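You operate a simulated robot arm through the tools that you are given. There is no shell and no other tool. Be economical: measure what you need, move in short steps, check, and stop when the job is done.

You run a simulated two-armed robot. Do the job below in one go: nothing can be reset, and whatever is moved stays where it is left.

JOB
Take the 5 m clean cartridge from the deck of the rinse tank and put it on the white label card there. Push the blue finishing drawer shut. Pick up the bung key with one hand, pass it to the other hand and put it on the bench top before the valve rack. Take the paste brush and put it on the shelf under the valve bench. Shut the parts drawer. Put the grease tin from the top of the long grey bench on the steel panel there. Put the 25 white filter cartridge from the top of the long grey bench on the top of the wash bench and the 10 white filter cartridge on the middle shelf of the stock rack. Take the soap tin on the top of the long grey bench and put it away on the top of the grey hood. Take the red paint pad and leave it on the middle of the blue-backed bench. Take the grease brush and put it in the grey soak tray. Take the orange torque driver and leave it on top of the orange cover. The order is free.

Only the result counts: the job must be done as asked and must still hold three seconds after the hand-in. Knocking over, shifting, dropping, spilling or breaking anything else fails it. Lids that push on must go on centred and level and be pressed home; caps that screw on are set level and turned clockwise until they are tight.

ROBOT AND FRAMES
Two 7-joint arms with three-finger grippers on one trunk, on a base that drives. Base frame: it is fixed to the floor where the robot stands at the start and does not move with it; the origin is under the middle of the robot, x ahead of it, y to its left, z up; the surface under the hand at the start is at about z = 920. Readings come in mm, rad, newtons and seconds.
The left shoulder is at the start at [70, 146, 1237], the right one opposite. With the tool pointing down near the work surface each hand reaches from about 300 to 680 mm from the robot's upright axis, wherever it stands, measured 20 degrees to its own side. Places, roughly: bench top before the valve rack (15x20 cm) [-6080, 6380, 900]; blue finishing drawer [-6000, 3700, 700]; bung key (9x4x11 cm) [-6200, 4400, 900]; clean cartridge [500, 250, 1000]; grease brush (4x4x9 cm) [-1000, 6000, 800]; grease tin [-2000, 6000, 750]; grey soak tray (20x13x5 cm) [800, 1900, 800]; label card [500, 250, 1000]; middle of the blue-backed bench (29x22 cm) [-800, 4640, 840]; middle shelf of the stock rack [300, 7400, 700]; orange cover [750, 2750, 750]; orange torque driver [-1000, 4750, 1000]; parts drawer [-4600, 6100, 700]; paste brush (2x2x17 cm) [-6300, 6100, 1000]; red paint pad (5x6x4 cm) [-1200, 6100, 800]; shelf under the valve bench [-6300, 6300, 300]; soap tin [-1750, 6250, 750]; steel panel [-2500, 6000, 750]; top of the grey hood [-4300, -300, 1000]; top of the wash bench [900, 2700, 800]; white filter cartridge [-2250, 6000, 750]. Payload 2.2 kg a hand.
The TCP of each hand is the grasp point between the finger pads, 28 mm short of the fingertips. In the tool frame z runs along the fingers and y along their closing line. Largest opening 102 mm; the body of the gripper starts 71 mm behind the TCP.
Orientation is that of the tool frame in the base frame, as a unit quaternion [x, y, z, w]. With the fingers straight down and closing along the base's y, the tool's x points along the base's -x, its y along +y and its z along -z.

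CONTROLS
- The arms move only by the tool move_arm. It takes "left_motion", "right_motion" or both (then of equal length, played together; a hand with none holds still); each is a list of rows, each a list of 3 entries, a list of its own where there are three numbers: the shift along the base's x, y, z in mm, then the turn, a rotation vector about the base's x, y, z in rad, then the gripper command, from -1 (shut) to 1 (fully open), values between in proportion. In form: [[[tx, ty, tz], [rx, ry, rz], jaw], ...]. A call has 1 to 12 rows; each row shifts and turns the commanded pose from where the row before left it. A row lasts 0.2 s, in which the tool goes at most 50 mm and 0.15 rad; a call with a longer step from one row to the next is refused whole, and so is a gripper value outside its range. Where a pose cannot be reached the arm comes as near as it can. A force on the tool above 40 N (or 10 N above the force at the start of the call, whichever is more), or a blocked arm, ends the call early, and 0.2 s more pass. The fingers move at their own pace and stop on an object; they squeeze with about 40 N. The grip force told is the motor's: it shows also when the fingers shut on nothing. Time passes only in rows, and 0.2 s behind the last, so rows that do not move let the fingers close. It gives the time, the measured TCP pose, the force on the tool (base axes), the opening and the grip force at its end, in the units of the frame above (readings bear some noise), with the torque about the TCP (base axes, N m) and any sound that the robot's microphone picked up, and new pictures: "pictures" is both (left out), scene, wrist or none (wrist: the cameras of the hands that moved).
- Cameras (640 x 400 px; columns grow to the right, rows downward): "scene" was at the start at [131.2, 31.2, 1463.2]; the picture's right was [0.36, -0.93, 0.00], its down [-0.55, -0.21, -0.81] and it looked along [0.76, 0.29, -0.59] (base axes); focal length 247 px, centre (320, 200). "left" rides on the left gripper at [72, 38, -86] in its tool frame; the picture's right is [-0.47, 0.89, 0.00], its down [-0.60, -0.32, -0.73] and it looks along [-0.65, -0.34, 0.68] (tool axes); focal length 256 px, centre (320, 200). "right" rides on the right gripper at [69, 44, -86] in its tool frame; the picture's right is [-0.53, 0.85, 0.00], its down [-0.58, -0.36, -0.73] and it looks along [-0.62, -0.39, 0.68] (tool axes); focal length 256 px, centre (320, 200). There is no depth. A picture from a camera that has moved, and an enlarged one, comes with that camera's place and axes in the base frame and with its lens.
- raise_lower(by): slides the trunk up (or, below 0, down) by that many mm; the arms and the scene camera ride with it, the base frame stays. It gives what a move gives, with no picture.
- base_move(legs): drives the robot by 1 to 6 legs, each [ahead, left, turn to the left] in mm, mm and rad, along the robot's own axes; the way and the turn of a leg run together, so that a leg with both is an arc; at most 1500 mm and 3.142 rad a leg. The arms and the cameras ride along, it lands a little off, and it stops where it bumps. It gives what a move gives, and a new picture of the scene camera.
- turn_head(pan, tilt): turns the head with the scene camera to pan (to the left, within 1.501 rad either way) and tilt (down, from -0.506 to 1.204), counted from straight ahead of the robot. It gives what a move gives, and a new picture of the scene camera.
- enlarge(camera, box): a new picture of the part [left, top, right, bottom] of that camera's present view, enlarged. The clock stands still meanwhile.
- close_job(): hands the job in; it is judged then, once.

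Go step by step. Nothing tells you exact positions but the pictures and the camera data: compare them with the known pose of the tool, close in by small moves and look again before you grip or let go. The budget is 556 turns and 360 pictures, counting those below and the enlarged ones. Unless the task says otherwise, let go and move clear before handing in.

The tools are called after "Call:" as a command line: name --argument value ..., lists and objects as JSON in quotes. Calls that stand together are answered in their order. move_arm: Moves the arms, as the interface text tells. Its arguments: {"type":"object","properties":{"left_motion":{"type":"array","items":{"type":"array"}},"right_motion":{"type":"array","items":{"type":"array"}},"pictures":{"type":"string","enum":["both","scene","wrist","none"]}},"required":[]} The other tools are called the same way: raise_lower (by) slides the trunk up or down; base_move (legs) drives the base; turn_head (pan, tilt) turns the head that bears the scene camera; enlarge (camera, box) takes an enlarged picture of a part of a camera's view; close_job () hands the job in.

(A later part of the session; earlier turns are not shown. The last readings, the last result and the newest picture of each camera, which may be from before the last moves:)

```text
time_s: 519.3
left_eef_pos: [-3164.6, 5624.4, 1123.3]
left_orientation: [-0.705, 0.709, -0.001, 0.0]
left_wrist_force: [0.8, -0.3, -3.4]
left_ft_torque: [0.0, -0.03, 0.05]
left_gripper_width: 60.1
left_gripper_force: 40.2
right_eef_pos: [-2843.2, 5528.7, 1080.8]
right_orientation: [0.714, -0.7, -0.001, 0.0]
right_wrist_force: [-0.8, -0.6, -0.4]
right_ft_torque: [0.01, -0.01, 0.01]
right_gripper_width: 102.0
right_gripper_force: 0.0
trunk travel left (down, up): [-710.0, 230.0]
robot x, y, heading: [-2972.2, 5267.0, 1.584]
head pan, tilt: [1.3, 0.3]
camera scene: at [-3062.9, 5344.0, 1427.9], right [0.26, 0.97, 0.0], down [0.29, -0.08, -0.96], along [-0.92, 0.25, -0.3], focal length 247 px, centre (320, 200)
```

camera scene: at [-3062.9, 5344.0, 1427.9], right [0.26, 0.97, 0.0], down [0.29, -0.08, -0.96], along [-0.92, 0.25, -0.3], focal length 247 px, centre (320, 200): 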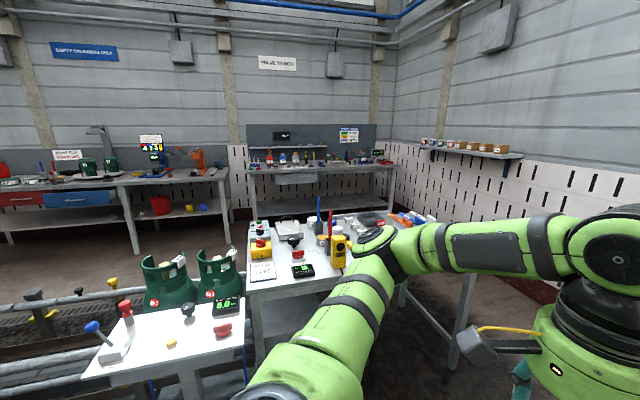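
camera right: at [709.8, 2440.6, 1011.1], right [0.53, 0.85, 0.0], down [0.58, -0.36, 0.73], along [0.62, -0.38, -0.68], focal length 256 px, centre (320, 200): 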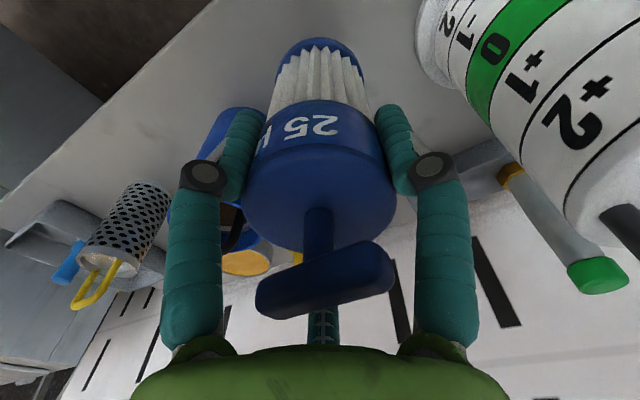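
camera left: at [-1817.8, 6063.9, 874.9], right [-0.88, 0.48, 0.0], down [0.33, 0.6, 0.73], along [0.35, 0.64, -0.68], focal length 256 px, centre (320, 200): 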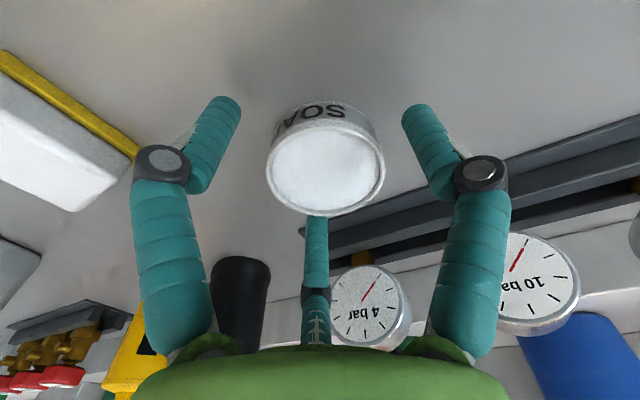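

The soap tin is held. I approach the middle bench (parts drawer side) and look.

Call:
base_move --legs '[[0, 300, 0], [500, 0, 0]]'

Call:
turn_head --pan 1.35 --tilt 0.45

```text
time_s: 524.0
left_eef_pos: [-3450.5, 6134.2, 1125.4]
left_orientation: [-0.699, 0.715, 0.0, 0.0]
left_wrist_force: [0.0, -0.5, -3.5]
left_ft_torque: [0.02, 0.0, -0.02]
left_gripper_width: 59.6
left_gripper_force: 40.0
right_eef_pos: [-3132.1, 6031.6, 1079.3]
right_orientation: [0.707, -0.707, 0.0, 0.0]
right_wrist_force: [-0.5, -0.1, 0.3]
right_ft_torque: [0.0, 0.0, 0.02]
right_gripper_width: 102.0
right_gripper_force: 0.1
trunk travel left (down, up): [-710.0, 230.0]
robot x, y, heading: [-3266.0, 5777.3, 1.564]
head pan, tilt: [1.3, 0.3]
camera scene: at [-3356.0, 5852.5, 1428.0], right [0.28, 0.96, 0.0], down [0.28, -0.08, -0.96], along [-0.92, 0.26, -0.3], focal length 247 px, centre (320, 200)
```

scene: 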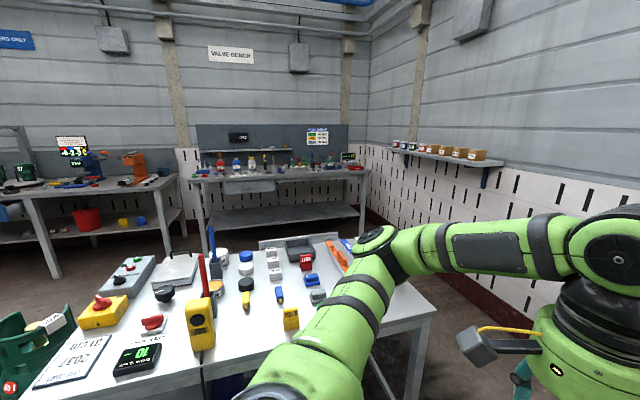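

```text
time_s: 524.6
left_eef_pos: [-3452.4, 6134.5, 1124.4]
left_orientation: [-0.699, 0.715, -0.001, 0.0]
left_wrist_force: [-0.8, 0.1, -2.2]
left_ft_torque: [-0.02, 0.0, -0.01]
left_gripper_width: 59.5
left_gripper_force: 39.9
right_eef_pos: [-3131.8, 6033.4, 1078.9]
right_orientation: [0.707, -0.707, -0.001, 0.0]
right_wrist_force: [0.2, 0.3, 0.6]
right_ft_torque: [-0.01, -0.02, 0.01]
right_gripper_width: 102.2
right_gripper_force: 0.1
trunk travel left (down, up): [-710.0, 230.0]
robot x, y, heading: [-3264.5, 5778.3, 1.56]
head pan, tilt: [1.349, 0.45]
camera scene: at [-3355.7, 5849.1, 1414.0], right [0.23, 0.97, 0.0], down [0.42, -0.1, -0.9], along [-0.88, 0.21, -0.43], focal length 247 px, centre (320, 200)
```

scene: 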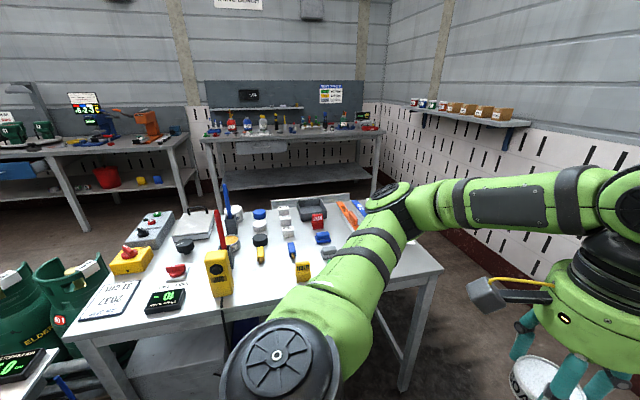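

The parts drawer looks open on the far (west) side of this bench. I go round the north end and look from the west.

Call:
base_move --legs '[[1150, 0, 0], [0, 1000, 0], [0, 950, 0], [0, 0, -1.56], [0, -450, 0]]'

Call:
turn_head --pan -0.4 --tilt 0.6

```text
time_s: 537.0
left_eef_pos: [-4659.1, 7298.1, 1125.6]
left_orientation: [-0.688, 0.726, -0.006, 0.009]
left_wrist_force: [-0.2, 1.2, -2.8]
left_ft_torque: [-0.01, 0.03, -0.01]
left_gripper_width: 59.5
left_gripper_force: 40.3
right_eef_pos: [-4347.9, 7193.2, 1079.0]
right_orientation: [-0.703, 0.711, 0.001, -0.001]
right_wrist_force: [-0.5, 0.1, 0.2]
right_ft_torque: [-0.01, 0.03, 0.01]
right_gripper_width: 102.1
right_gripper_force: 0.0
trunk travel left (down, up): [-710.0, 230.0]
robot x, y, heading: [-4487.8, 6938.9, 1.546]
head pan, tilt: [1.349, 0.45]
stopped in leg 3: the force on the tool passed its limit at 96 N (the readings are from after the stop); the commanded pose is now the measured one
camera scene: at [-4574.0, 7010.8, 1414.2], right [0.24, 0.97, 0.0], down [0.42, -0.1, -0.9], along [-0.87, 0.22, -0.43], focal length 247 px, centre (320, 200)
```

scene: 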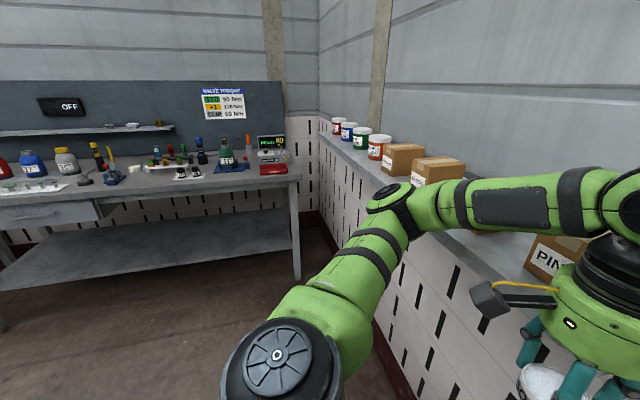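

```text
time_s: 538.7
left_eef_pos: [-4657.2, 7298.1, 1123.7]
left_orientation: [-0.688, 0.726, -0.009, 0.009]
left_wrist_force: [5.5, -0.6, -4.0]
left_ft_torque: [0.05, 0.37, -0.2]
left_gripper_width: 59.4
left_gripper_force: 39.2
right_eef_pos: [-4349.1, 7193.9, 1078.7]
right_orientation: [-0.704, 0.711, 0.001, -0.002]
right_wrist_force: [-0.2, 0.0, 0.7]
right_ft_torque: [-0.03, -0.01, 0.0]
right_gripper_width: 102.3
right_gripper_force: 0.1
trunk travel left (down, up): [-710.0, 230.0]
robot x, y, heading: [-4486.0, 6944.0, 1.548]
head pan, tilt: [-0.4, 0.6]
camera scene: at [-4449.1, 7070.1, 1400.4], right [0.91, -0.41, 0.0], down [-0.23, -0.52, -0.82], along [0.33, 0.75, -0.57], focal length 247 px, centre (320, 200)
```

scene: 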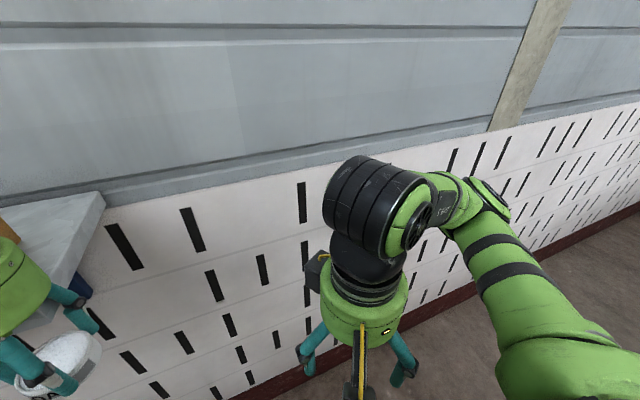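

The soap-holding hand touched the wall shelf end. I move back off it, turn to face south and pass that way.

Call:
base_move --legs '[[0, -100, 0], [-160, 0, 0], [0, 0, -3.1]]'

Call:
turn_head --pan -1.4 --tilt 0.35

```text
time_s: 548.1
left_eef_pos: [-4192.7, 6437.0, 1122.9]
left_orientation: [0.701, 0.713, -0.011, -0.007]
left_wrist_force: [0.2, 0.5, -2.1]
left_ft_torque: [0.02, 0.0, 0.01]
left_gripper_width: 59.6
left_gripper_force: 40.3
right_eef_pos: [-4509.8, 6518.9, 1078.8]
right_orientation: [0.685, 0.729, 0.0, 0.001]
right_wrist_force: [-0.3, -0.6, -0.2]
right_ft_torque: [-0.01, -0.02, -0.02]
right_gripper_width: 101.9
right_gripper_force: 0.2
trunk travel left (down, up): [-710.0, 230.0]
robot x, y, heading: [-4392.1, 6782.6, -1.521]
head pan, tilt: [-0.4, 0.6]
camera scene: at [-4418.6, 6647.9, 1400.4], right [-0.94, 0.34, 0.0], down [0.19, 0.53, -0.82], along [-0.28, -0.78, -0.57], focal length 247 px, centre (320, 200)
```

scene: 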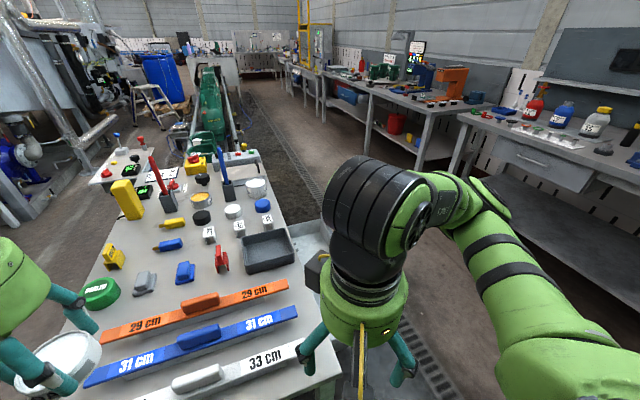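

```text
time_s: 549.4
left_eef_pos: [-4192.9, 6436.8, 1122.9]
left_orientation: [0.701, 0.713, -0.011, -0.009]
left_wrist_force: [0.1, -0.4, -2.9]
left_ft_torque: [-0.01, 0.02, 0.02]
left_gripper_width: 59.4
left_gripper_force: 40.2
right_eef_pos: [-4508.7, 6518.3, 1079.2]
right_orientation: [0.684, 0.729, 0.001, 0.001]
right_wrist_force: [0.5, -0.6, 0.6]
right_ft_torque: [0.01, -0.03, 0.01]
right_gripper_width: 102.0
right_gripper_force: 0.1
trunk travel left (down, up): [-710.0, 230.0]
robot x, y, heading: [-4386.7, 6784.4, -1.522]
head pan, tilt: [-1.4, 0.351]
camera scene: at [-4479.3, 6710.3, 1423.2], right [-0.22, 0.98, 0.0], down [0.34, 0.08, -0.94], along [-0.92, -0.21, -0.34], focal length 247 px, centre (320, 200)
```

scene: 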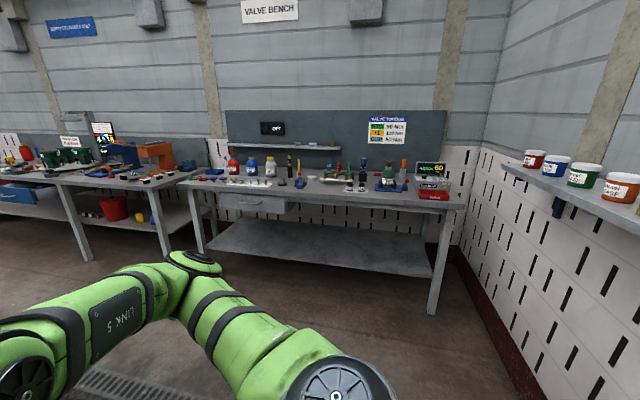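

The drawer sticks out on the west side near y≈6150. I go west and face it.

Call:
base_move --legs '[[0, -800, 0], [0, 0, 1.52], [0, -480, 0]]'

Call:
turn_head --pan -0.1 --tilt 0.7

```text
time_s: 559.8
left_eef_pos: [-4832.5, 6433.9, 1124.7]
left_orientation: [0.021, 1.0, -0.014, 0.0]
left_wrist_force: [-0.8, 0.2, -3.2]
left_ft_torque: [0.0, 0.02, -0.03]
left_gripper_width: 59.2
left_gripper_force: 39.6
right_eef_pos: [-4933.9, 6121.5, 1078.9]
right_orientation: [0.0, 1.0, 0.001, 0.0]
right_wrist_force: [0.4, -0.4, 0.8]
right_ft_torque: [-0.01, 0.01, 0.01]
right_gripper_width: 102.4
right_gripper_force: 0.0
trunk travel left (down, up): [-710.0, 230.0]
robot x, y, heading: [-5188.9, 6255.9, -0.01]
head pan, tilt: [-1.4, 0.351]
camera scene: at [-5124.0, 6164.0, 1423.3], right [-0.99, -0.16, 0.0], down [-0.06, 0.34, -0.94], along [0.15, -0.93, -0.34], focal length 247 px, centre (320, 200)
```

scene: 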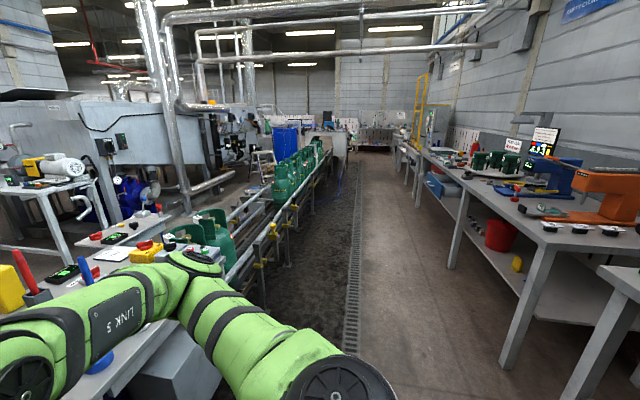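

```text
time_s: 561.3
left_eef_pos: [-4831.6, 6433.2, 1124.2]
left_orientation: [0.021, 1.0, -0.013, 0.0]
left_wrist_force: [0.3, -0.6, -2.9]
left_ft_torque: [0.01, 0.01, 0.0]
left_gripper_width: 59.3
left_gripper_force: 40.0
right_eef_pos: [-4932.6, 6121.9, 1079.4]
right_orientation: [-0.001, 1.0, 0.0, 0.0]
right_wrist_force: [0.3, 0.3, -0.1]
right_ft_torque: [0.02, -0.01, -0.01]
right_gripper_width: 101.9
right_gripper_force: 0.0
trunk travel left (down, up): [-710.0, 230.0]
robot x, y, heading: [-5190.3, 6256.3, -0.006]
head pan, tilt: [-0.099, 0.7]
camera scene: at [-5054.6, 6245.8, 1391.8], right [-0.11, -0.99, 0.0], down [-0.64, 0.07, -0.76], along [0.76, -0.08, -0.64], focal length 247 px, centre (320, 200)
```

scene: 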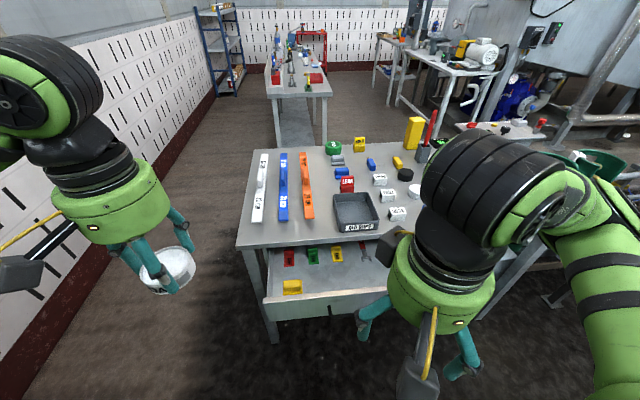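

The drawer is open (front at x≈-4704, y 6011–6348, z≈612–730). I'll push it with the closed right hand pitched forward. First position the robot and hands.

Call:
move_arm --left_motion '[[[-30, 0, 35], [0, 0, 0], -1], [[-30, 0, 35], [0, 0, 0], -1], [[-20, 0, 30], [0, 0, 0], -1]]' --right_motion '[[[0, 0, 0], [0, 0, 0], -1], [[0, 0, 0], [0, 0, 0], -1], [[0, 0, 0], [0, 0, 0], -1]]' --pictures "none"

Call:
base_move --legs '[[80, 75, 0]]'

Call:
raise_lower --by -250

Call:
move_arm --right_motion '[[[0, 0, -28], [0, -0.148, 0], -1], [[0, 0, -28], [0, -0.148, 0], -1], [[0, 0, -28], [0, -0.148, 0], -1], [[0, 0, -28], [0, -0.148, 0], -1], [[0, 0, -28], [0, -0.148, 0], -1], [[0, 0, 0], [0, -0.05, 0], -1]]' --pictures "both"

```text
time_s: 562.1
left_eef_pos: [-4914.5, 6433.2, 1223.5]
left_orientation: [0.021, 1.0, -0.013, 0.001]
left_wrist_force: [0.3, 0.1, -2.8]
left_ft_torque: [0.0, 0.01, 0.01]
left_gripper_width: 59.4
left_gripper_force: 39.9
right_eef_pos: [-4935.0, 6120.3, 1079.6]
right_orientation: [-0.001, 1.0, 0.001, 0.001]
right_wrist_force: [-0.2, -0.3, 0.1]
right_ft_torque: [-0.01, -0.01, 0.0]
right_gripper_width: 1.9
right_gripper_force: 31.3
trunk travel left (down, up): [-710.0, 230.0]
robot x, y, heading: [-5187.5, 6261.3, -0.011]
head pan, tilt: [-0.099, 0.7]
```

```text
time_s: 563.3
left_eef_pos: [-4833.6, 6505.1, 1224.7]
left_orientation: [0.022, 1.0, -0.014, 0.002]
left_wrist_force: [0.4, -0.6, -2.3]
left_ft_torque: [0.02, -0.01, 0.01]
left_gripper_width: 59.2
left_gripper_force: 39.8
right_eef_pos: [-4853.8, 6194.0, 1078.8]
right_orientation: [-0.001, 1.0, 0.0, 0.001]
right_wrist_force: [-0.6, 0.1, 0.1]
right_ft_torque: [0.02, -0.05, -0.01]
right_gripper_width: 2.1
right_gripper_force: 31.2
trunk travel left (down, up): [-710.0, 230.0]
robot x, y, heading: [-5108.4, 6328.2, -0.013]
head pan, tilt: [-0.099, 0.7]
camera scene: at [-4975.6, 6317.6, 1392.0], right [-0.11, -0.99, 0.0], down [-0.64, 0.07, -0.77], along [0.76, -0.08, -0.64], focal length 247 px, centre (320, 200)
```

scene: 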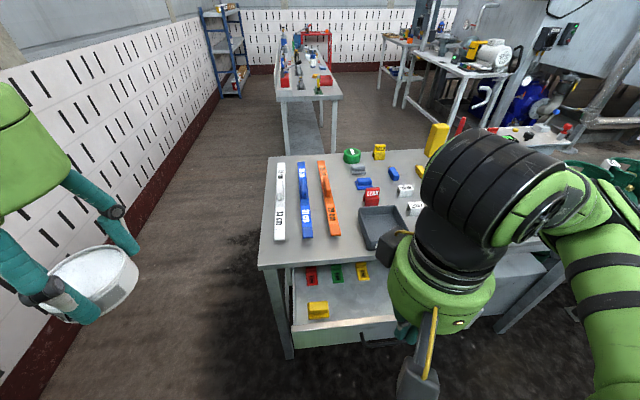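

```text
time_s: 565.9
left_eef_pos: [-4832.9, 6505.1, 972.9]
left_orientation: [0.021, 1.0, -0.014, 0.001]
left_wrist_force: [0.1, -0.5, -2.3]
left_ft_torque: [0.02, -0.02, 0.0]
left_gripper_width: 59.4
left_gripper_force: 39.6
right_eef_pos: [-4853.6, 6195.2, 829.5]
right_orientation: [-0.001, 1.0, 0.001, 0.0]
right_wrist_force: [-0.2, 1.2, 0.5]
right_ft_torque: [-0.01, -0.03, 0.0]
right_gripper_width: 1.8
right_gripper_force: 31.8
trunk travel left (down, up): [-460.0, 480.0]
robot x, y, heading: [-5105.4, 6330.3, -0.003]
head pan, tilt: [-0.099, 0.7]
```

```text
time_s: 567.3
left_eef_pos: [-4832.9, 6507.3, 973.9]
left_orientation: [0.021, 1.0, -0.014, 0.001]
left_wrist_force: [0.2, -0.5, -2.1]
left_ft_torque: [0.03, 0.02, -0.02]
left_gripper_width: 59.2
left_gripper_force: 39.9
right_eef_pos: [-4729.3, 6282.8, 725.3]
right_orientation: [-0.001, 0.923, -0.002, 0.385]
right_wrist_force: [0.1, 0.9, -0.3]
right_ft_torque: [-0.01, 0.01, 0.05]
right_gripper_width: 2.2
right_gripper_force: 31.5
right hand out of reach, approached as far as the arm can: row 1, 2, 3, 4, 5, 6
trunk travel left (down, up): [-460.0, 480.0]
robot x, y, heading: [-5112.6, 6328.1, -0.004]
head pan, tilt: [-0.099, 0.7]
camera scene: at [-4974.5, 6319.0, 1141.9], right [-0.11, -0.99, 0.0], down [-0.64, 0.07, -0.77], along [0.76, -0.08, -0.64], focal length 247 px, centre (320, 200)
camera right: at [-4840.9, 6327.0, 738.3], right [0.37, 0.85, 0.38], down [-0.11, -0.36, 0.92], along [0.92, -0.39, -0.04], focal length 256 px, centre (320, 200)
```

scene: 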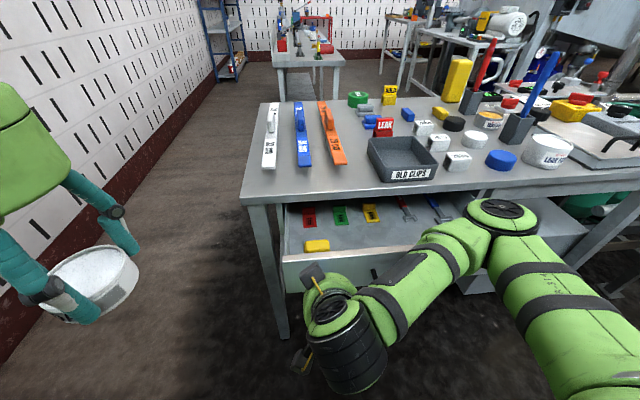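
right: 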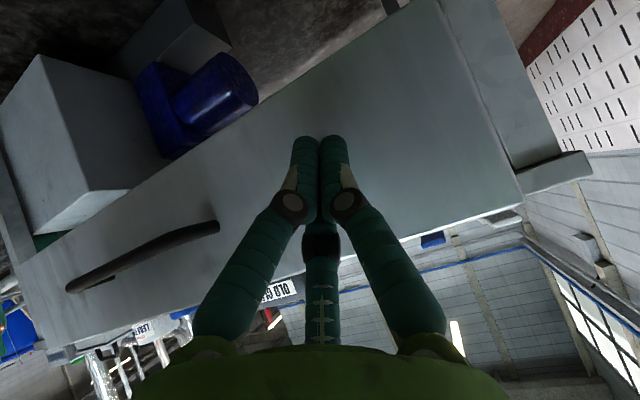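

The drawer front is at about x≈-4695, z 640–735. I shift the base left so the right hand can work at the drawer's middle.

Call:
move_arm --right_motion '[[[-40, 0, 10], [0, 0, 0], -1], [[-40, 0, 10], [0, 0, 0], -1]]' --pictures "none"

Call:
base_move --legs '[[0, 130, 0]]'

Call:
move_arm --right_motion '[[[0, -45, -8], [0, 0, 0], -1], [[0, -45, -8], [0, 0, 0], -1], [[0, -45, -8], [0, 0, 0], -1], [[0, -45, -8], [0, 0, 0], -1], [[0, 0, -8], [0, 0, 0], -1]]' --pictures "none"

```text
time_s: 567.9
left_eef_pos: [-4834.4, 6506.8, 973.0]
left_orientation: [0.021, 1.0, -0.014, 0.002]
left_wrist_force: [-1.0, 0.3, -3.2]
left_ft_torque: [-0.02, -0.05, 0.0]
left_gripper_width: 59.6
left_gripper_force: 40.3
right_eef_pos: [-4786.0, 6324.3, 738.1]
right_orientation: [-0.001, 0.923, -0.002, 0.385]
right_wrist_force: [0.3, 0.2, 0.0]
right_ft_torque: [-0.01, 0.01, 0.01]
right_gripper_width: 2.0
right_gripper_force: 31.3
right hand out of reach, approached as far as the arm can: row 1, 2
trunk travel left (down, up): [-460.0, 480.0]
robot x, y, heading: [-5110.3, 6330.0, -0.01]
head pan, tilt: [-0.099, 0.7]
```

```text
time_s: 569.1
left_eef_pos: [-4832.5, 6636.3, 973.7]
left_orientation: [0.021, 1.0, -0.013, 0.001]
left_wrist_force: [0.3, -0.5, -2.9]
left_ft_torque: [-0.04, -0.02, 0.0]
left_gripper_width: 59.3
left_gripper_force: 40.0
right_eef_pos: [-4784.2, 6453.9, 738.4]
right_orientation: [-0.001, 0.923, -0.002, 0.384]
right_wrist_force: [0.0, 0.4, -0.2]
right_ft_torque: [-0.05, -0.01, -0.02]
right_gripper_width: 2.2
right_gripper_force: 31.2
trunk travel left (down, up): [-460.0, 480.0]
robot x, y, heading: [-5104.9, 6460.3, -0.01]
head pan, tilt: [-0.099, 0.7]
camera scene: at [-4973.2, 6449.9, 1141.8], right [-0.11, -0.99, 0.0], down [-0.64, 0.07, -0.76], along [0.76, -0.08, -0.64], focal length 247 px, centre (320, 200)
```

scene: 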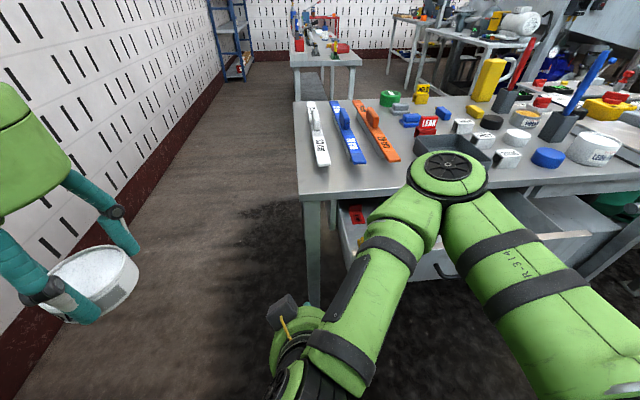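

```text
time_s: 570.4
left_eef_pos: [-4833.1, 6640.8, 972.7]
left_orientation: [0.02, 1.0, -0.016, 0.002]
left_wrist_force: [-0.2, -0.6, -2.9]
left_ft_torque: [0.05, 0.04, -0.01]
left_gripper_width: 59.5
left_gripper_force: 39.9
right_eef_pos: [-4706.2, 6370.7, 667.4]
right_orientation: [-0.006, 0.922, 0.006, 0.387]
right_wrist_force: [-0.6, 38.7, 11.4]
right_ft_torque: [0.01, -0.02, 0.56]
right_gripper_width: 2.4
right_gripper_force: 31.4
right hand out of reach, approached as far as the arm can: row 1, 2, 3, 4
trunk travel left (down, up): [-460.0, 480.0]
robot x, y, heading: [-5102.7, 6462.7, -0.006]
head pan, tilt: [-0.099, 0.7]
```

The hand brushed the drawer's end. I retreat, back off the base and lower the trunk for a better arm pose.

Call:
move_arm --right_motion '[[[-20, 15, 5], [0, 0, 0], -1], [[-40, 10, 10], [0, 0, 0], -1], [[-40, 0, 10], [0, 0, 0], -1]]' --pictures "none"

Call:
base_move --legs '[[-150, 0, 0]]'

Call:
raise_lower --by -90

Call:
move_arm --right_motion '[[[0, -40, 12], [0, 0, 0], -1], [[0, -40, 12], [0, 0, 0], -1], [[0, -40, 12], [0, 0, 0], -1], [[0, -40, 12], [0, 0, 0], -1], [[0, 0, 0], [0, 0, 0], -1]]' --pictures "scene"

```text
time_s: 571.1
left_eef_pos: [-4831.5, 6636.8, 973.4]
left_orientation: [0.021, 1.0, -0.014, 0.002]
left_wrist_force: [-0.2, -0.2, -2.6]
left_ft_torque: [0.0, -0.04, 0.0]
left_gripper_width: 59.5
left_gripper_force: 40.3
right_eef_pos: [-4780.6, 6425.9, 667.9]
right_orientation: [0.001, 0.923, -0.004, 0.385]
right_wrist_force: [0.4, 0.0, 0.8]
right_ft_torque: [0.02, -0.03, -0.03]
right_gripper_width: 2.3
right_gripper_force: 31.3
right hand out of reach, approached as far as the arm can: row 1, 2, 3
trunk travel left (down, up): [-460.0, 480.0]
robot x, y, heading: [-5109.2, 6461.2, -0.005]
head pan, tilt: [-0.099, 0.7]
```

```text
time_s: 572.5
left_eef_pos: [-4983.7, 6637.7, 973.5]
left_orientation: [0.022, 1.0, -0.012, 0.001]
left_wrist_force: [-0.4, 0.2, -2.4]
left_ft_torque: [-0.01, -0.05, 0.01]
left_gripper_width: 59.5
left_gripper_force: 40.4
right_eef_pos: [-4933.1, 6427.4, 667.3]
right_orientation: [0.001, 0.923, -0.003, 0.385]
right_wrist_force: [0.2, -0.2, -0.9]
right_ft_torque: [-0.03, 0.02, -0.01]
right_gripper_width: 2.0
right_gripper_force: 30.9
trunk travel left (down, up): [-460.0, 480.0]
robot x, y, heading: [-5259.8, 6463.9, -0.005]
head pan, tilt: [-0.099, 0.7]
camera scene: at [-5125.2, 6450.4, 1141.9], right [-0.11, -0.99, 0.0], down [-0.64, 0.07, -0.77], along [0.76, -0.08, -0.64], focal length 247 px, centre (320, 200)
```

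scene: 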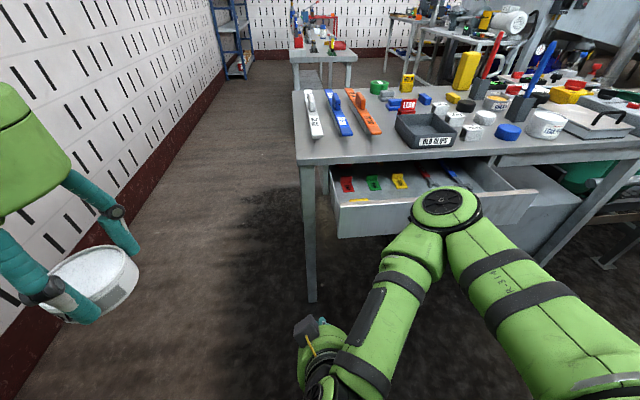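

```text
time_s: 573.8
left_eef_pos: [-4983.6, 6637.1, 882.2]
left_orientation: [0.022, 1.0, -0.013, 0.001]
left_wrist_force: [-0.5, 0.6, -1.5]
left_ft_torque: [-0.02, -0.03, -0.03]
left_gripper_width: 59.4
left_gripper_force: 40.0
right_eef_pos: [-4931.6, 6426.8, 577.2]
right_orientation: [0.0, 0.923, -0.003, 0.385]
right_wrist_force: [-0.3, -0.7, 0.8]
right_ft_torque: [0.05, 0.0, -0.01]
right_gripper_width: 2.1
right_gripper_force: 31.9
trunk travel left (down, up): [-370.0, 570.0]
robot x, y, heading: [-5259.5, 6464.6, -0.013]
head pan, tilt: [-0.099, 0.7]
```

```text
time_s: 575.0
left_eef_pos: [-4982.9, 6638.0, 882.8]
left_orientation: [0.021, 1.0, -0.013, 0.0]
left_wrist_force: [0.2, 0.3, -3.2]
left_ft_torque: [-0.01, 0.03, 0.0]
left_gripper_width: 59.3
left_gripper_force: 39.7
right_eef_pos: [-4853.8, 6341.3, 571.3]
right_orientation: [0.0, 0.923, -0.002, 0.385]
right_wrist_force: [-0.2, 0.1, 0.1]
right_ft_torque: [-0.01, 0.0, 0.0]
right_gripper_width: 2.1
right_gripper_force: 31.6
right hand out of reach, approached as far as the arm can: row 1, 2, 3, 4
trunk travel left (down, up): [-370.0, 570.0]
robot x, y, heading: [-5259.6, 6461.6, -0.007]
head pan, tilt: [-0.099, 0.7]
camera scene: at [-5124.5, 6450.8, 1051.8], right [-0.11, -0.99, 0.0], down [-0.64, 0.07, -0.76], along [0.76, -0.08, -0.64], focal length 247 px, centre (320, 200)
```

scene: 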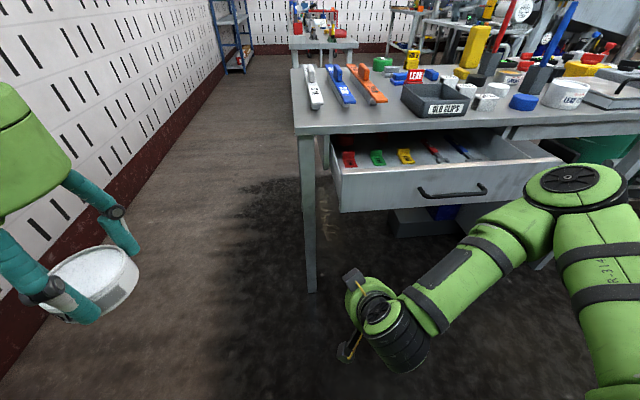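

Call:
move_arm --right_motion '[[[0, -10, 35], [0, 0, 0], -1], [[0, -10, 35], [0, 0, 0], -1], [[0, -15, 35], [0, 0, 0], -1], [[0, -30, 20], [0, 0, 0], -1], [[0, -30, 0], [0, 0, 0], -1], [[0, -30, 0], [0, 0, 0], -1], [[0, 0, 0], [0, 0, 0], -1]]' --pictures "none"

```text
time_s: 576.6
left_eef_pos: [-4983.9, 6638.7, 882.9]
left_orientation: [0.022, 1.0, -0.013, 0.001]
left_wrist_force: [-0.9, 0.4, -4.1]
left_ft_torque: [0.02, 0.0, -0.01]
left_gripper_width: 59.4
left_gripper_force: 40.1
right_eef_pos: [-4802.9, 6231.9, 686.3]
right_orientation: [-0.001, 0.923, -0.003, 0.384]
right_wrist_force: [0.5, -0.6, 0.3]
right_ft_torque: [-0.02, 0.02, -0.01]
right_gripper_width: 2.2
right_gripper_force: 31.4
right hand out of reach, approached as far as the arm can: row 1, 2, 3, 4, 5
trunk travel left (down, up): [-370.0, 570.0]
robot x, y, heading: [-5260.5, 6460.0, -0.009]
head pan, tilt: [-0.099, 0.7]
```

The pushing pose is good: fist at y≈6232, beside the handle. I push by driving the base ahead.

Call:
base_move --legs '[[140, 0, 0.009]]'

```text
time_s: 577.9
left_eef_pos: [-4844.4, 6639.8, 882.5]
left_orientation: [0.017, 1.0, -0.013, 0.001]
left_wrist_force: [-0.3, 0.7, -2.9]
left_ft_torque: [0.02, 0.0, 0.0]
left_gripper_width: 59.6
left_gripper_force: 39.5
right_eef_pos: [-4661.9, 6236.4, 685.8]
right_orientation: [-0.004, 0.923, -0.001, 0.384]
right_wrist_force: [0.5, -0.4, 0.3]
right_ft_torque: [-0.01, -0.01, 0.02]
right_gripper_width: 2.0
right_gripper_force: 31.4
trunk travel left (down, up): [-370.0, 570.0]
robot x, y, heading: [-5121.1, 6458.3, 0.001]
head pan, tilt: [-0.099, 0.7]
camera scene: at [-4984.7, 6450.9, 1051.7], right [-0.1, -0.99, 0.0], down [-0.64, 0.06, -0.76], along [0.76, -0.08, -0.64], focal length 247 px, centre (320, 200)
```

scene: 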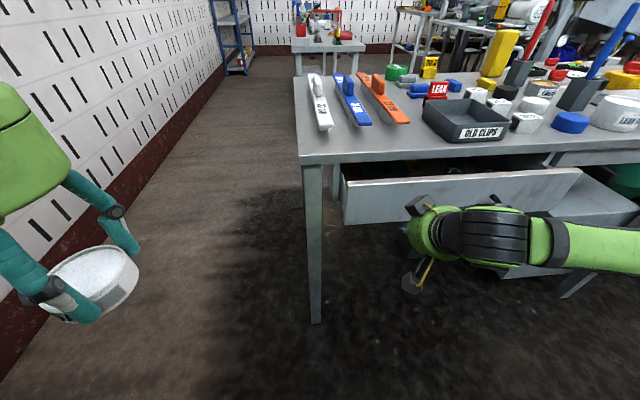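

Call:
base_move --legs '[[70, 0, 0]]'

```text
time_s: 578.9
left_eef_pos: [-4774.3, 6637.5, 881.6]
left_orientation: [0.019, 1.0, -0.014, 0.001]
left_wrist_force: [0.5, 0.4, -2.3]
left_ft_torque: [0.04, 0.03, 0.03]
left_gripper_width: 59.5
left_gripper_force: 40.2
right_eef_pos: [-4592.6, 6234.5, 687.0]
right_orientation: [-0.003, 0.924, -0.001, 0.383]
right_wrist_force: [-0.3, -0.3, 0.8]
right_ft_torque: [0.01, -0.02, 0.01]
right_gripper_width: 2.2
right_gripper_force: 31.5
trunk travel left (down, up): [-370.0, 570.0]
robot x, y, heading: [-5048.0, 6459.5, -0.006]
head pan, tilt: [-0.099, 0.7]
camera scene: at [-4914.2, 6450.4, 1051.7], right [-0.1, -0.99, 0.0], down [-0.64, 0.07, -0.76], along [0.76, -0.08, -0.64], focal length 247 px, centre (320, 200)
```

scene: 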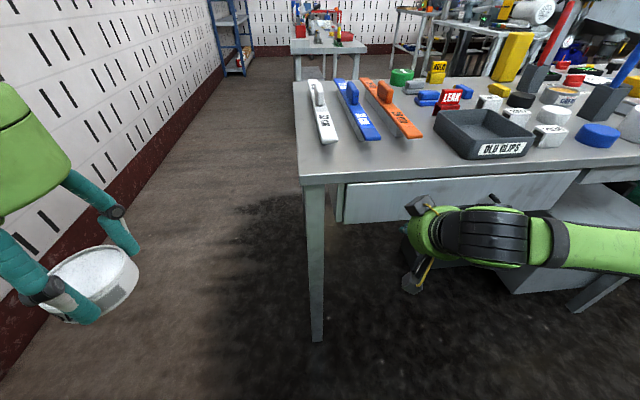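

The drawer is nearly shut. Push on in smaller steps.

Call:
move_arm --right_motion '[[[12, 0, 0], [0, 0, 0], -1], [[12, 0, 0], [0, 0, 0], -1], [[10, 0, 0], [0, 0, 0], -1], [[10, 0, 0], [0, 0, 0], -1]]' --pictures "none"

```text
time_s: 579.9
left_eef_pos: [-4775.6, 6638.3, 883.1]
left_orientation: [0.02, 1.0, -0.013, 0.002]
left_wrist_force: [0.7, 0.0, -3.7]
left_ft_torque: [0.0, 0.01, -0.02]
left_gripper_width: 59.3
left_gripper_force: 40.3
right_eef_pos: [-4562.3, 6233.4, 682.6]
right_orientation: [-0.004, 0.927, -0.002, 0.375]
right_wrist_force: [-22.8, -0.4, 4.2]
right_ft_torque: [-0.11, 0.1, -0.12]
right_gripper_width: 1.9
right_gripper_force: 31.8
trunk travel left (down, up): [-370.0, 570.0]
robot x, y, heading: [-5051.1, 6460.3, -0.004]
head pan, tilt: [-0.099, 0.7]
stopped in row 4 (right hand): the force on the tool passed its limit at 50 N (the readings are from after the stop); the commanded pose is now the measured one
```

Force rose to 50 N: the drawer has reached its stop. I back off and check.

Call:
base_move --legs '[[-320, 0, 0]]'

Call:
enlarge --camera "scene" --box '[280, 80, 640, 280]'

```text
time_s: 582.1
left_eef_pos: [-5100.7, 6640.9, 883.6]
left_orientation: [0.019, 1.0, -0.014, 0.001]
left_wrist_force: [-0.2, -0.4, -2.4]
left_ft_torque: [0.01, 0.02, 0.01]
left_gripper_width: 59.4
left_gripper_force: 39.7
right_eef_pos: [-4881.3, 6235.9, 683.2]
right_orientation: [-0.004, 0.927, -0.002, 0.376]
right_wrist_force: [-0.7, 0.4, 0.2]
right_ft_torque: [0.0, 0.02, 0.06]
right_gripper_width: 2.3
right_gripper_force: 31.2
trunk travel left (down, up): [-370.0, 570.0]
robot x, y, heading: [-5376.7, 6459.3, -0.001]
head pan, tilt: [-0.099, 0.7]
camera scene: at [-5240.5, 6451.6, 1051.9], right [-0.1, -0.99, 0.0], down [-0.64, 0.07, -0.77], along [0.76, -0.08, -0.64], focal length 247 px, centre (320, 200)
```

scene: 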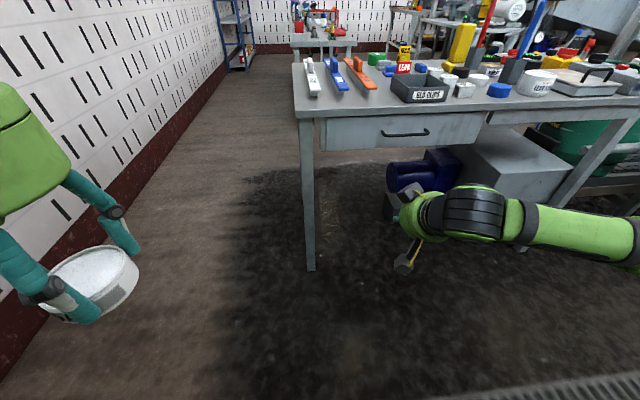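

```text
1.78 times, centred on (460, 180) of scene
camera zoom: at [-5240.5, 6451.6, 1051.9], right [-0.1, -0.99, 0.0], down [-0.64, 0.07, -0.77], along [0.76, -0.08, -0.64], focal length 439 px, centre (71, 236)
```

zoom: 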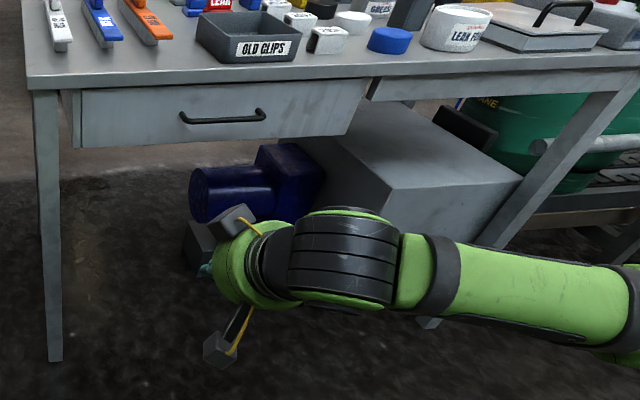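

The parts drawer is shut. Now I restore the right hand, raise the trunk and turn toward the valve bench for the paste brush.

Call:
move_arm --right_motion '[[[-10, 0, 20], [0, 0.148, 0], -1], [[-10, 0, 20], [0, 0.148, 0], -1], [[-10, 0, 20], [0, 0.148, 0], -1], [[-10, 0, 20], [0, 0.148, 0], -1], [[-10, 0, 20], [0, 0.148, 0], 1], [[-10, 0, 0], [0, 0.03, 0], 1]]' --pictures "none"

Call:
raise_lower --by 330

Call:
base_move --legs '[[130, 0, 0], [0, -250, 0], [0, 0, -3.14]]'

Call:
turn_head --pan 0.0 --tilt 0.5

```text
time_s: 583.5
left_eef_pos: [-5100.8, 6639.5, 882.5]
left_orientation: [0.019, 1.0, -0.013, 0.001]
left_wrist_force: [0.4, 0.3, -2.6]
left_ft_torque: [0.02, -0.02, 0.0]
left_gripper_width: 59.6
left_gripper_force: 40.3
right_eef_pos: [-4942.7, 6236.2, 782.7]
right_orientation: [-0.004, 1.0, 0.0, -0.002]
right_wrist_force: [0.1, -0.9, -0.4]
right_ft_torque: [0.03, -0.04, 0.0]
right_gripper_width: 102.1
right_gripper_force: 0.1
trunk travel left (down, up): [-370.0, 570.0]
robot x, y, heading: [-5370.9, 6459.5, -0.004]
head pan, tilt: [-0.099, 0.7]
```

```text
time_s: 586.7
left_eef_pos: [-5100.2, 6638.4, 1213.0]
left_orientation: [0.019, 1.0, -0.012, 0.001]
left_wrist_force: [-0.7, 0.5, -3.3]
left_ft_torque: [-0.01, -0.01, -0.03]
left_gripper_width: 59.4
left_gripper_force: 40.1
right_eef_pos: [-4941.3, 6236.4, 1112.6]
right_orientation: [-0.004, 1.0, 0.0, 0.001]
right_wrist_force: [-0.3, -0.4, 0.3]
right_ft_torque: [-0.01, -0.01, 0.0]
right_gripper_width: 102.0
right_gripper_force: 0.0
trunk travel left (down, up): [-700.0, 240.0]
robot x, y, heading: [-5373.2, 6461.2, 0.0]
head pan, tilt: [-0.099, 0.7]
```

```text
time_s: 596.8
left_eef_pos: [-5517.4, 6033.8, 1212.1]
left_orientation: [1.0, -0.015, -0.001, -0.012]
left_wrist_force: [-0.3, 0.2, -2.8]
left_ft_torque: [0.07, 0.02, -0.03]
left_gripper_width: 59.4
left_gripper_force: 40.2
right_eef_pos: [-5679.0, 6435.1, 1112.4]
right_orientation: [1.0, 0.007, -0.001, 0.0]
right_wrist_force: [0.3, 0.0, 0.9]
right_ft_torque: [0.03, -0.01, 0.03]
right_gripper_width: 102.1
right_gripper_force: 0.1
trunk travel left (down, up): [-700.0, 240.0]
robot x, y, heading: [-5248.0, 6214.9, -3.14]
head pan, tilt: [-0.099, 0.7]
camera scene: at [-5380.4, 6221.4, 1381.8], right [0.1, 1.0, 0.0], down [0.64, -0.06, -0.76], along [-0.76, 0.07, -0.64], focal length 247 px, centre (320, 200)
```

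scene: 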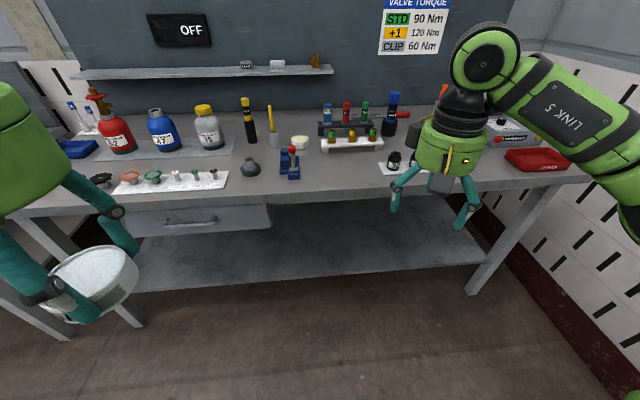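

```text
time_s: 597.5
left_eef_pos: [-5518.3, 6034.4, 1213.8]
left_orientation: [1.0, -0.016, 0.0, -0.013]
left_wrist_force: [-0.4, 0.1, -2.1]
left_ft_torque: [0.02, 0.01, 0.02]
left_gripper_width: 59.2
left_gripper_force: 40.2
right_eef_pos: [-5679.1, 6437.2, 1112.6]
right_orientation: [1.0, 0.006, -0.001, 0.0]
right_wrist_force: [-0.3, 0.9, 0.1]
right_ft_torque: [0.02, -0.01, -0.01]
right_gripper_width: 102.1
right_gripper_force: 0.0
trunk travel left (down, up): [-700.0, 240.0]
robot x, y, heading: [-5244.9, 6210.8, -3.14]
head pan, tilt: [0.0, 0.499]
camera scene: at [-5386.9, 6213.1, 1399.5], right [0.0, 1.0, 0.0], down [0.48, 0.0, -0.88], along [-0.88, 0.0, -0.48], focal length 247 px, centre (320, 200)
```

scene: 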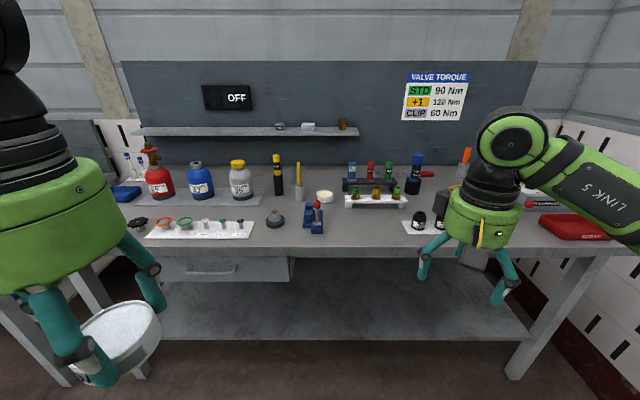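

Call:
enlarge --camera "scene" --box '[230, 130, 430, 250]'

```text
3.20 times, centred on (330, 190) of scene
camera zoom: at [-5386.9, 6213.1, 1399.5], right [0.0, 1.0, 0.0], down [0.48, 0.0, -0.88], along [-0.88, 0.0, -0.48], focal length 790 px, centre (288, 232)
```

zoom: 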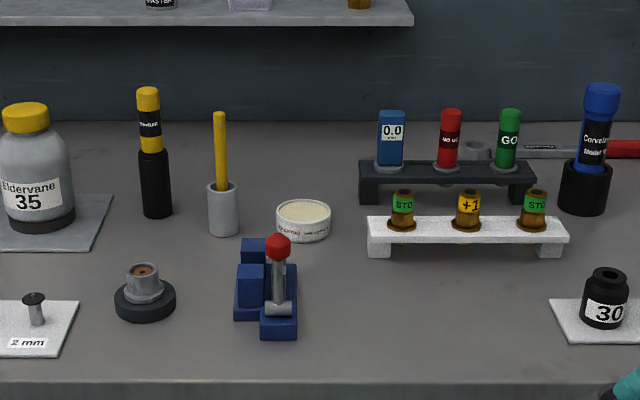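

The paste brush (yellow stick in a grey cup) is at about (-6314,6126), top z≈1063. I drive up to the bench.

Call:
base_move --legs '[[0, 275, 0], [480, 0, 0]]'

Call:
move_arm --right_motion '[[[-30, -15, 0], [0, 0, 0], 0.3], [[-25, -15, 0], [0, 0, 0], 0.3], [[0, 0, 0], [0, 0, 0], 0.3]]' --pictures "wrist"

```text
time_s: 601.9
left_eef_pos: [-5994.4, 5756.0, 1214.8]
left_orientation: [1.0, -0.013, -0.001, -0.012]
left_wrist_force: [-0.2, -0.3, -3.3]
left_ft_torque: [-0.01, 0.01, -0.02]
left_gripper_width: 59.4
left_gripper_force: 40.3
right_eef_pos: [-6158.3, 6157.1, 1114.0]
right_orientation: [1.0, 0.01, -0.001, 0.0]
right_wrist_force: [0.9, -0.4, 0.4]
right_ft_torque: [0.02, 0.04, -0.03]
right_gripper_width: 102.0
right_gripper_force: 0.0
trunk travel left (down, up): [-700.0, 240.0]
robot x, y, heading: [-5727.3, 5939.7, -3.133]
head pan, tilt: [0.0, 0.499]
camera scene: at [-5863.9, 5936.1, 1399.7], right [-0.01, 1.0, 0.0], down [0.48, 0.0, -0.88], along [-0.88, -0.01, -0.48], focal length 247 px, centre (320, 200)
```

scene: 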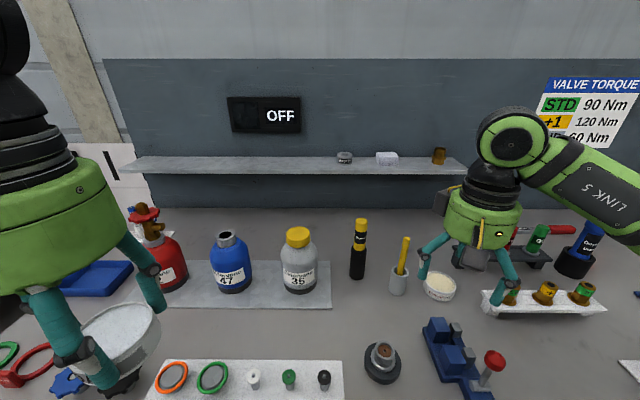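

```text
time_s: 602.7
left_eef_pos: [-5995.4, 5756.7, 1213.8]
left_orientation: [1.0, -0.013, -0.002, -0.013]
left_wrist_force: [0.3, -0.2, -2.9]
left_ft_torque: [-0.03, 0.02, 0.0]
left_gripper_width: 59.6
left_gripper_force: 40.4
right_eef_pos: [-6213.1, 6126.9, 1112.4]
right_orientation: [1.0, 0.01, -0.001, -0.001]
right_wrist_force: [0.1, -0.1, 0.2]
right_ft_torque: [0.01, -0.01, 0.03]
right_gripper_width: 66.2
right_gripper_force: 0.1
trunk travel left (down, up): [-700.0, 240.0]
robot x, y, heading: [-5725.7, 5937.4, -3.135]
head pan, tilt: [0.0, 0.499]
camera right: at [-6144.8, 6084.9, 1198.4], right [-0.52, -0.86, 0.0], down [-0.58, 0.35, 0.73], along [-0.63, 0.38, -0.68], focal length 256 px, centre (320, 200)
```

right: 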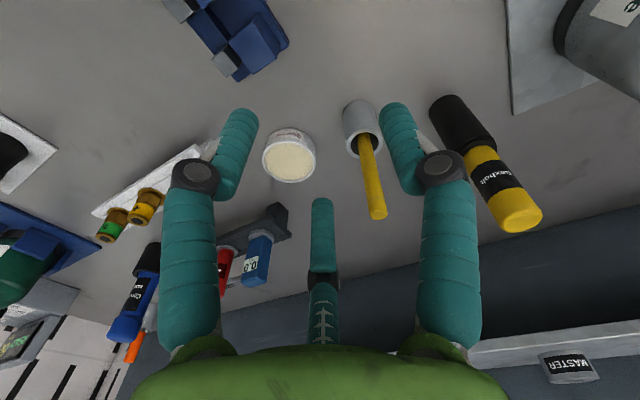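

Brush top ≈(-6332,6134,1040). I drive 70 mm closer and bring the hand over it.

Call:
base_move --legs '[[70, 0, 0]]'

Call:
move_arm --right_motion '[[[-20, 3, 0], [0, 0, 0], 0.3], [[-20, 2, 0], [0, 0, 0], 0.3], [[0, 0, 0], [0, 0, 0], 0.3]]' --pictures "wrist"

```text
time_s: 603.7
left_eef_pos: [-6061.7, 5755.6, 1213.6]
left_orientation: [1.0, -0.015, -0.003, -0.013]
left_wrist_force: [0.3, 0.9, -2.5]
left_ft_torque: [0.01, 0.06, 0.01]
left_gripper_width: 59.5
left_gripper_force: 40.0
right_eef_pos: [-6278.4, 6126.3, 1114.2]
right_orientation: [1.0, 0.01, -0.003, 0.0]
right_wrist_force: [-0.2, -1.0, 0.2]
right_ft_torque: [0.01, 0.01, -0.02]
right_gripper_width: 66.1
right_gripper_force: 0.0
trunk travel left (down, up): [-700.0, 240.0]
robot x, y, heading: [-5791.4, 5937.3, -3.137]
head pan, tilt: [0.0, 0.499]
camera scene: at [-5929.5, 5935.6, 1400.0], right [-0.01, 1.0, 0.0], down [0.48, 0.0, -0.88], along [-0.88, -0.01, -0.48], focal length 247 px, centre (320, 200)
```

scene: 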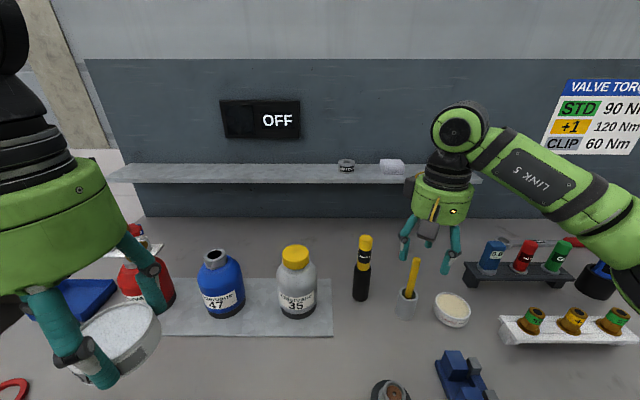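

```text
time_s: 604.5
left_eef_pos: [-6065.3, 5755.8, 1212.8]
left_orientation: [1.0, -0.014, 0.0, -0.013]
left_wrist_force: [-0.6, -0.1, -3.3]
left_ft_torque: [-0.03, -0.03, 0.01]
left_gripper_width: 59.4
left_gripper_force: 40.5
right_eef_pos: [-6323.8, 6132.0, 1111.0]
right_orientation: [1.0, 0.01, -0.001, 0.0]
right_wrist_force: [-0.6, -0.3, -0.7]
right_ft_torque: [-0.02, -0.01, -0.02]
right_gripper_width: 66.3
right_gripper_force: 0.1
trunk travel left (down, up): [-700.0, 240.0]
robot x, y, heading: [-5790.8, 5938.4, -3.136]
head pan, tilt: [0.0, 0.499]
camera right: at [-6254.2, 6089.4, 1198.3], right [-0.52, -0.86, 0.0], down [-0.58, 0.35, 0.73], along [-0.63, 0.38, -0.68], focal length 256 px, centre (320, 200)
```

right: 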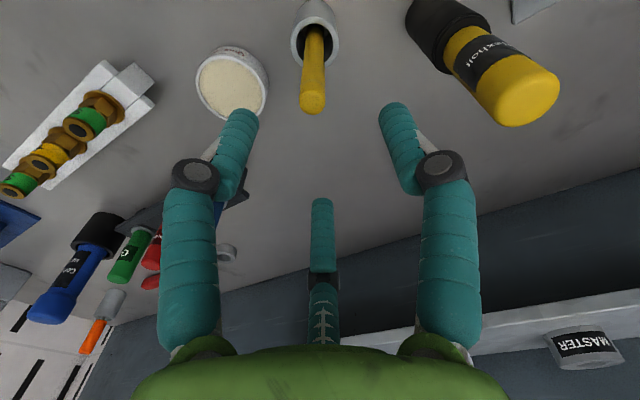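

Top is at (-6313,6130,1057). Adjust and descend to z≈1015, then grip.

Call:
move_arm --right_motion '[[[7, -2, -30], [0, 0, 0], 0.1], [[6, -1, -35], [0, 0, 0], 0.1], [[0, 0, -31], [0, 0, 0], 0.1], [[0, 0, 0], [0, 0, 0], -1], [[0, 0, 0], [0, 0, 0], -1], [[0, 0, 0], [0, 0, 0], -1]]' --pictures "wrist"

```text
time_s: 605.9
left_eef_pos: [-6064.2, 5756.3, 1212.4]
left_orientation: [1.0, -0.013, -0.001, -0.014]
left_wrist_force: [0.7, 0.0, -2.4]
left_ft_torque: [-0.04, 0.0, 0.03]
left_gripper_width: 59.2
left_gripper_force: 40.5
right_eef_pos: [-6309.0, 6129.8, 1017.0]
right_orientation: [1.0, 0.01, 0.0, 0.0]
right_wrist_force: [0.3, 0.2, -0.2]
right_ft_torque: [-0.01, 0.0, -0.01]
right_gripper_width: 13.1
right_gripper_force: 39.5
trunk travel left (down, up): [-700.0, 240.0]
robot x, y, heading: [-5793.5, 5940.7, -3.133]
head pan, tilt: [0.0, 0.499]
camera right: at [-6239.3, 6086.9, 1103.4], right [-0.52, -0.86, 0.0], down [-0.58, 0.35, 0.73], along [-0.63, 0.38, -0.68], focal length 256 px, centre (320, 200)
```

right: 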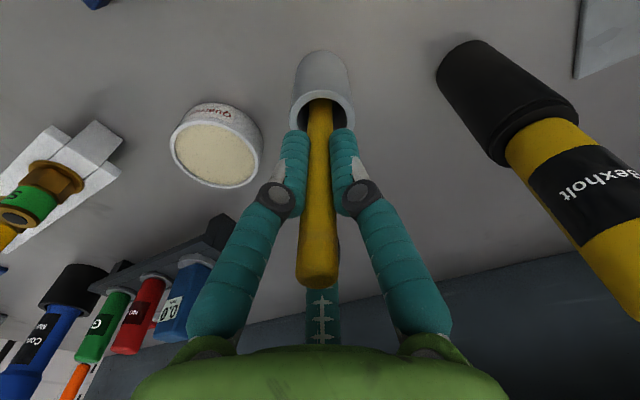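

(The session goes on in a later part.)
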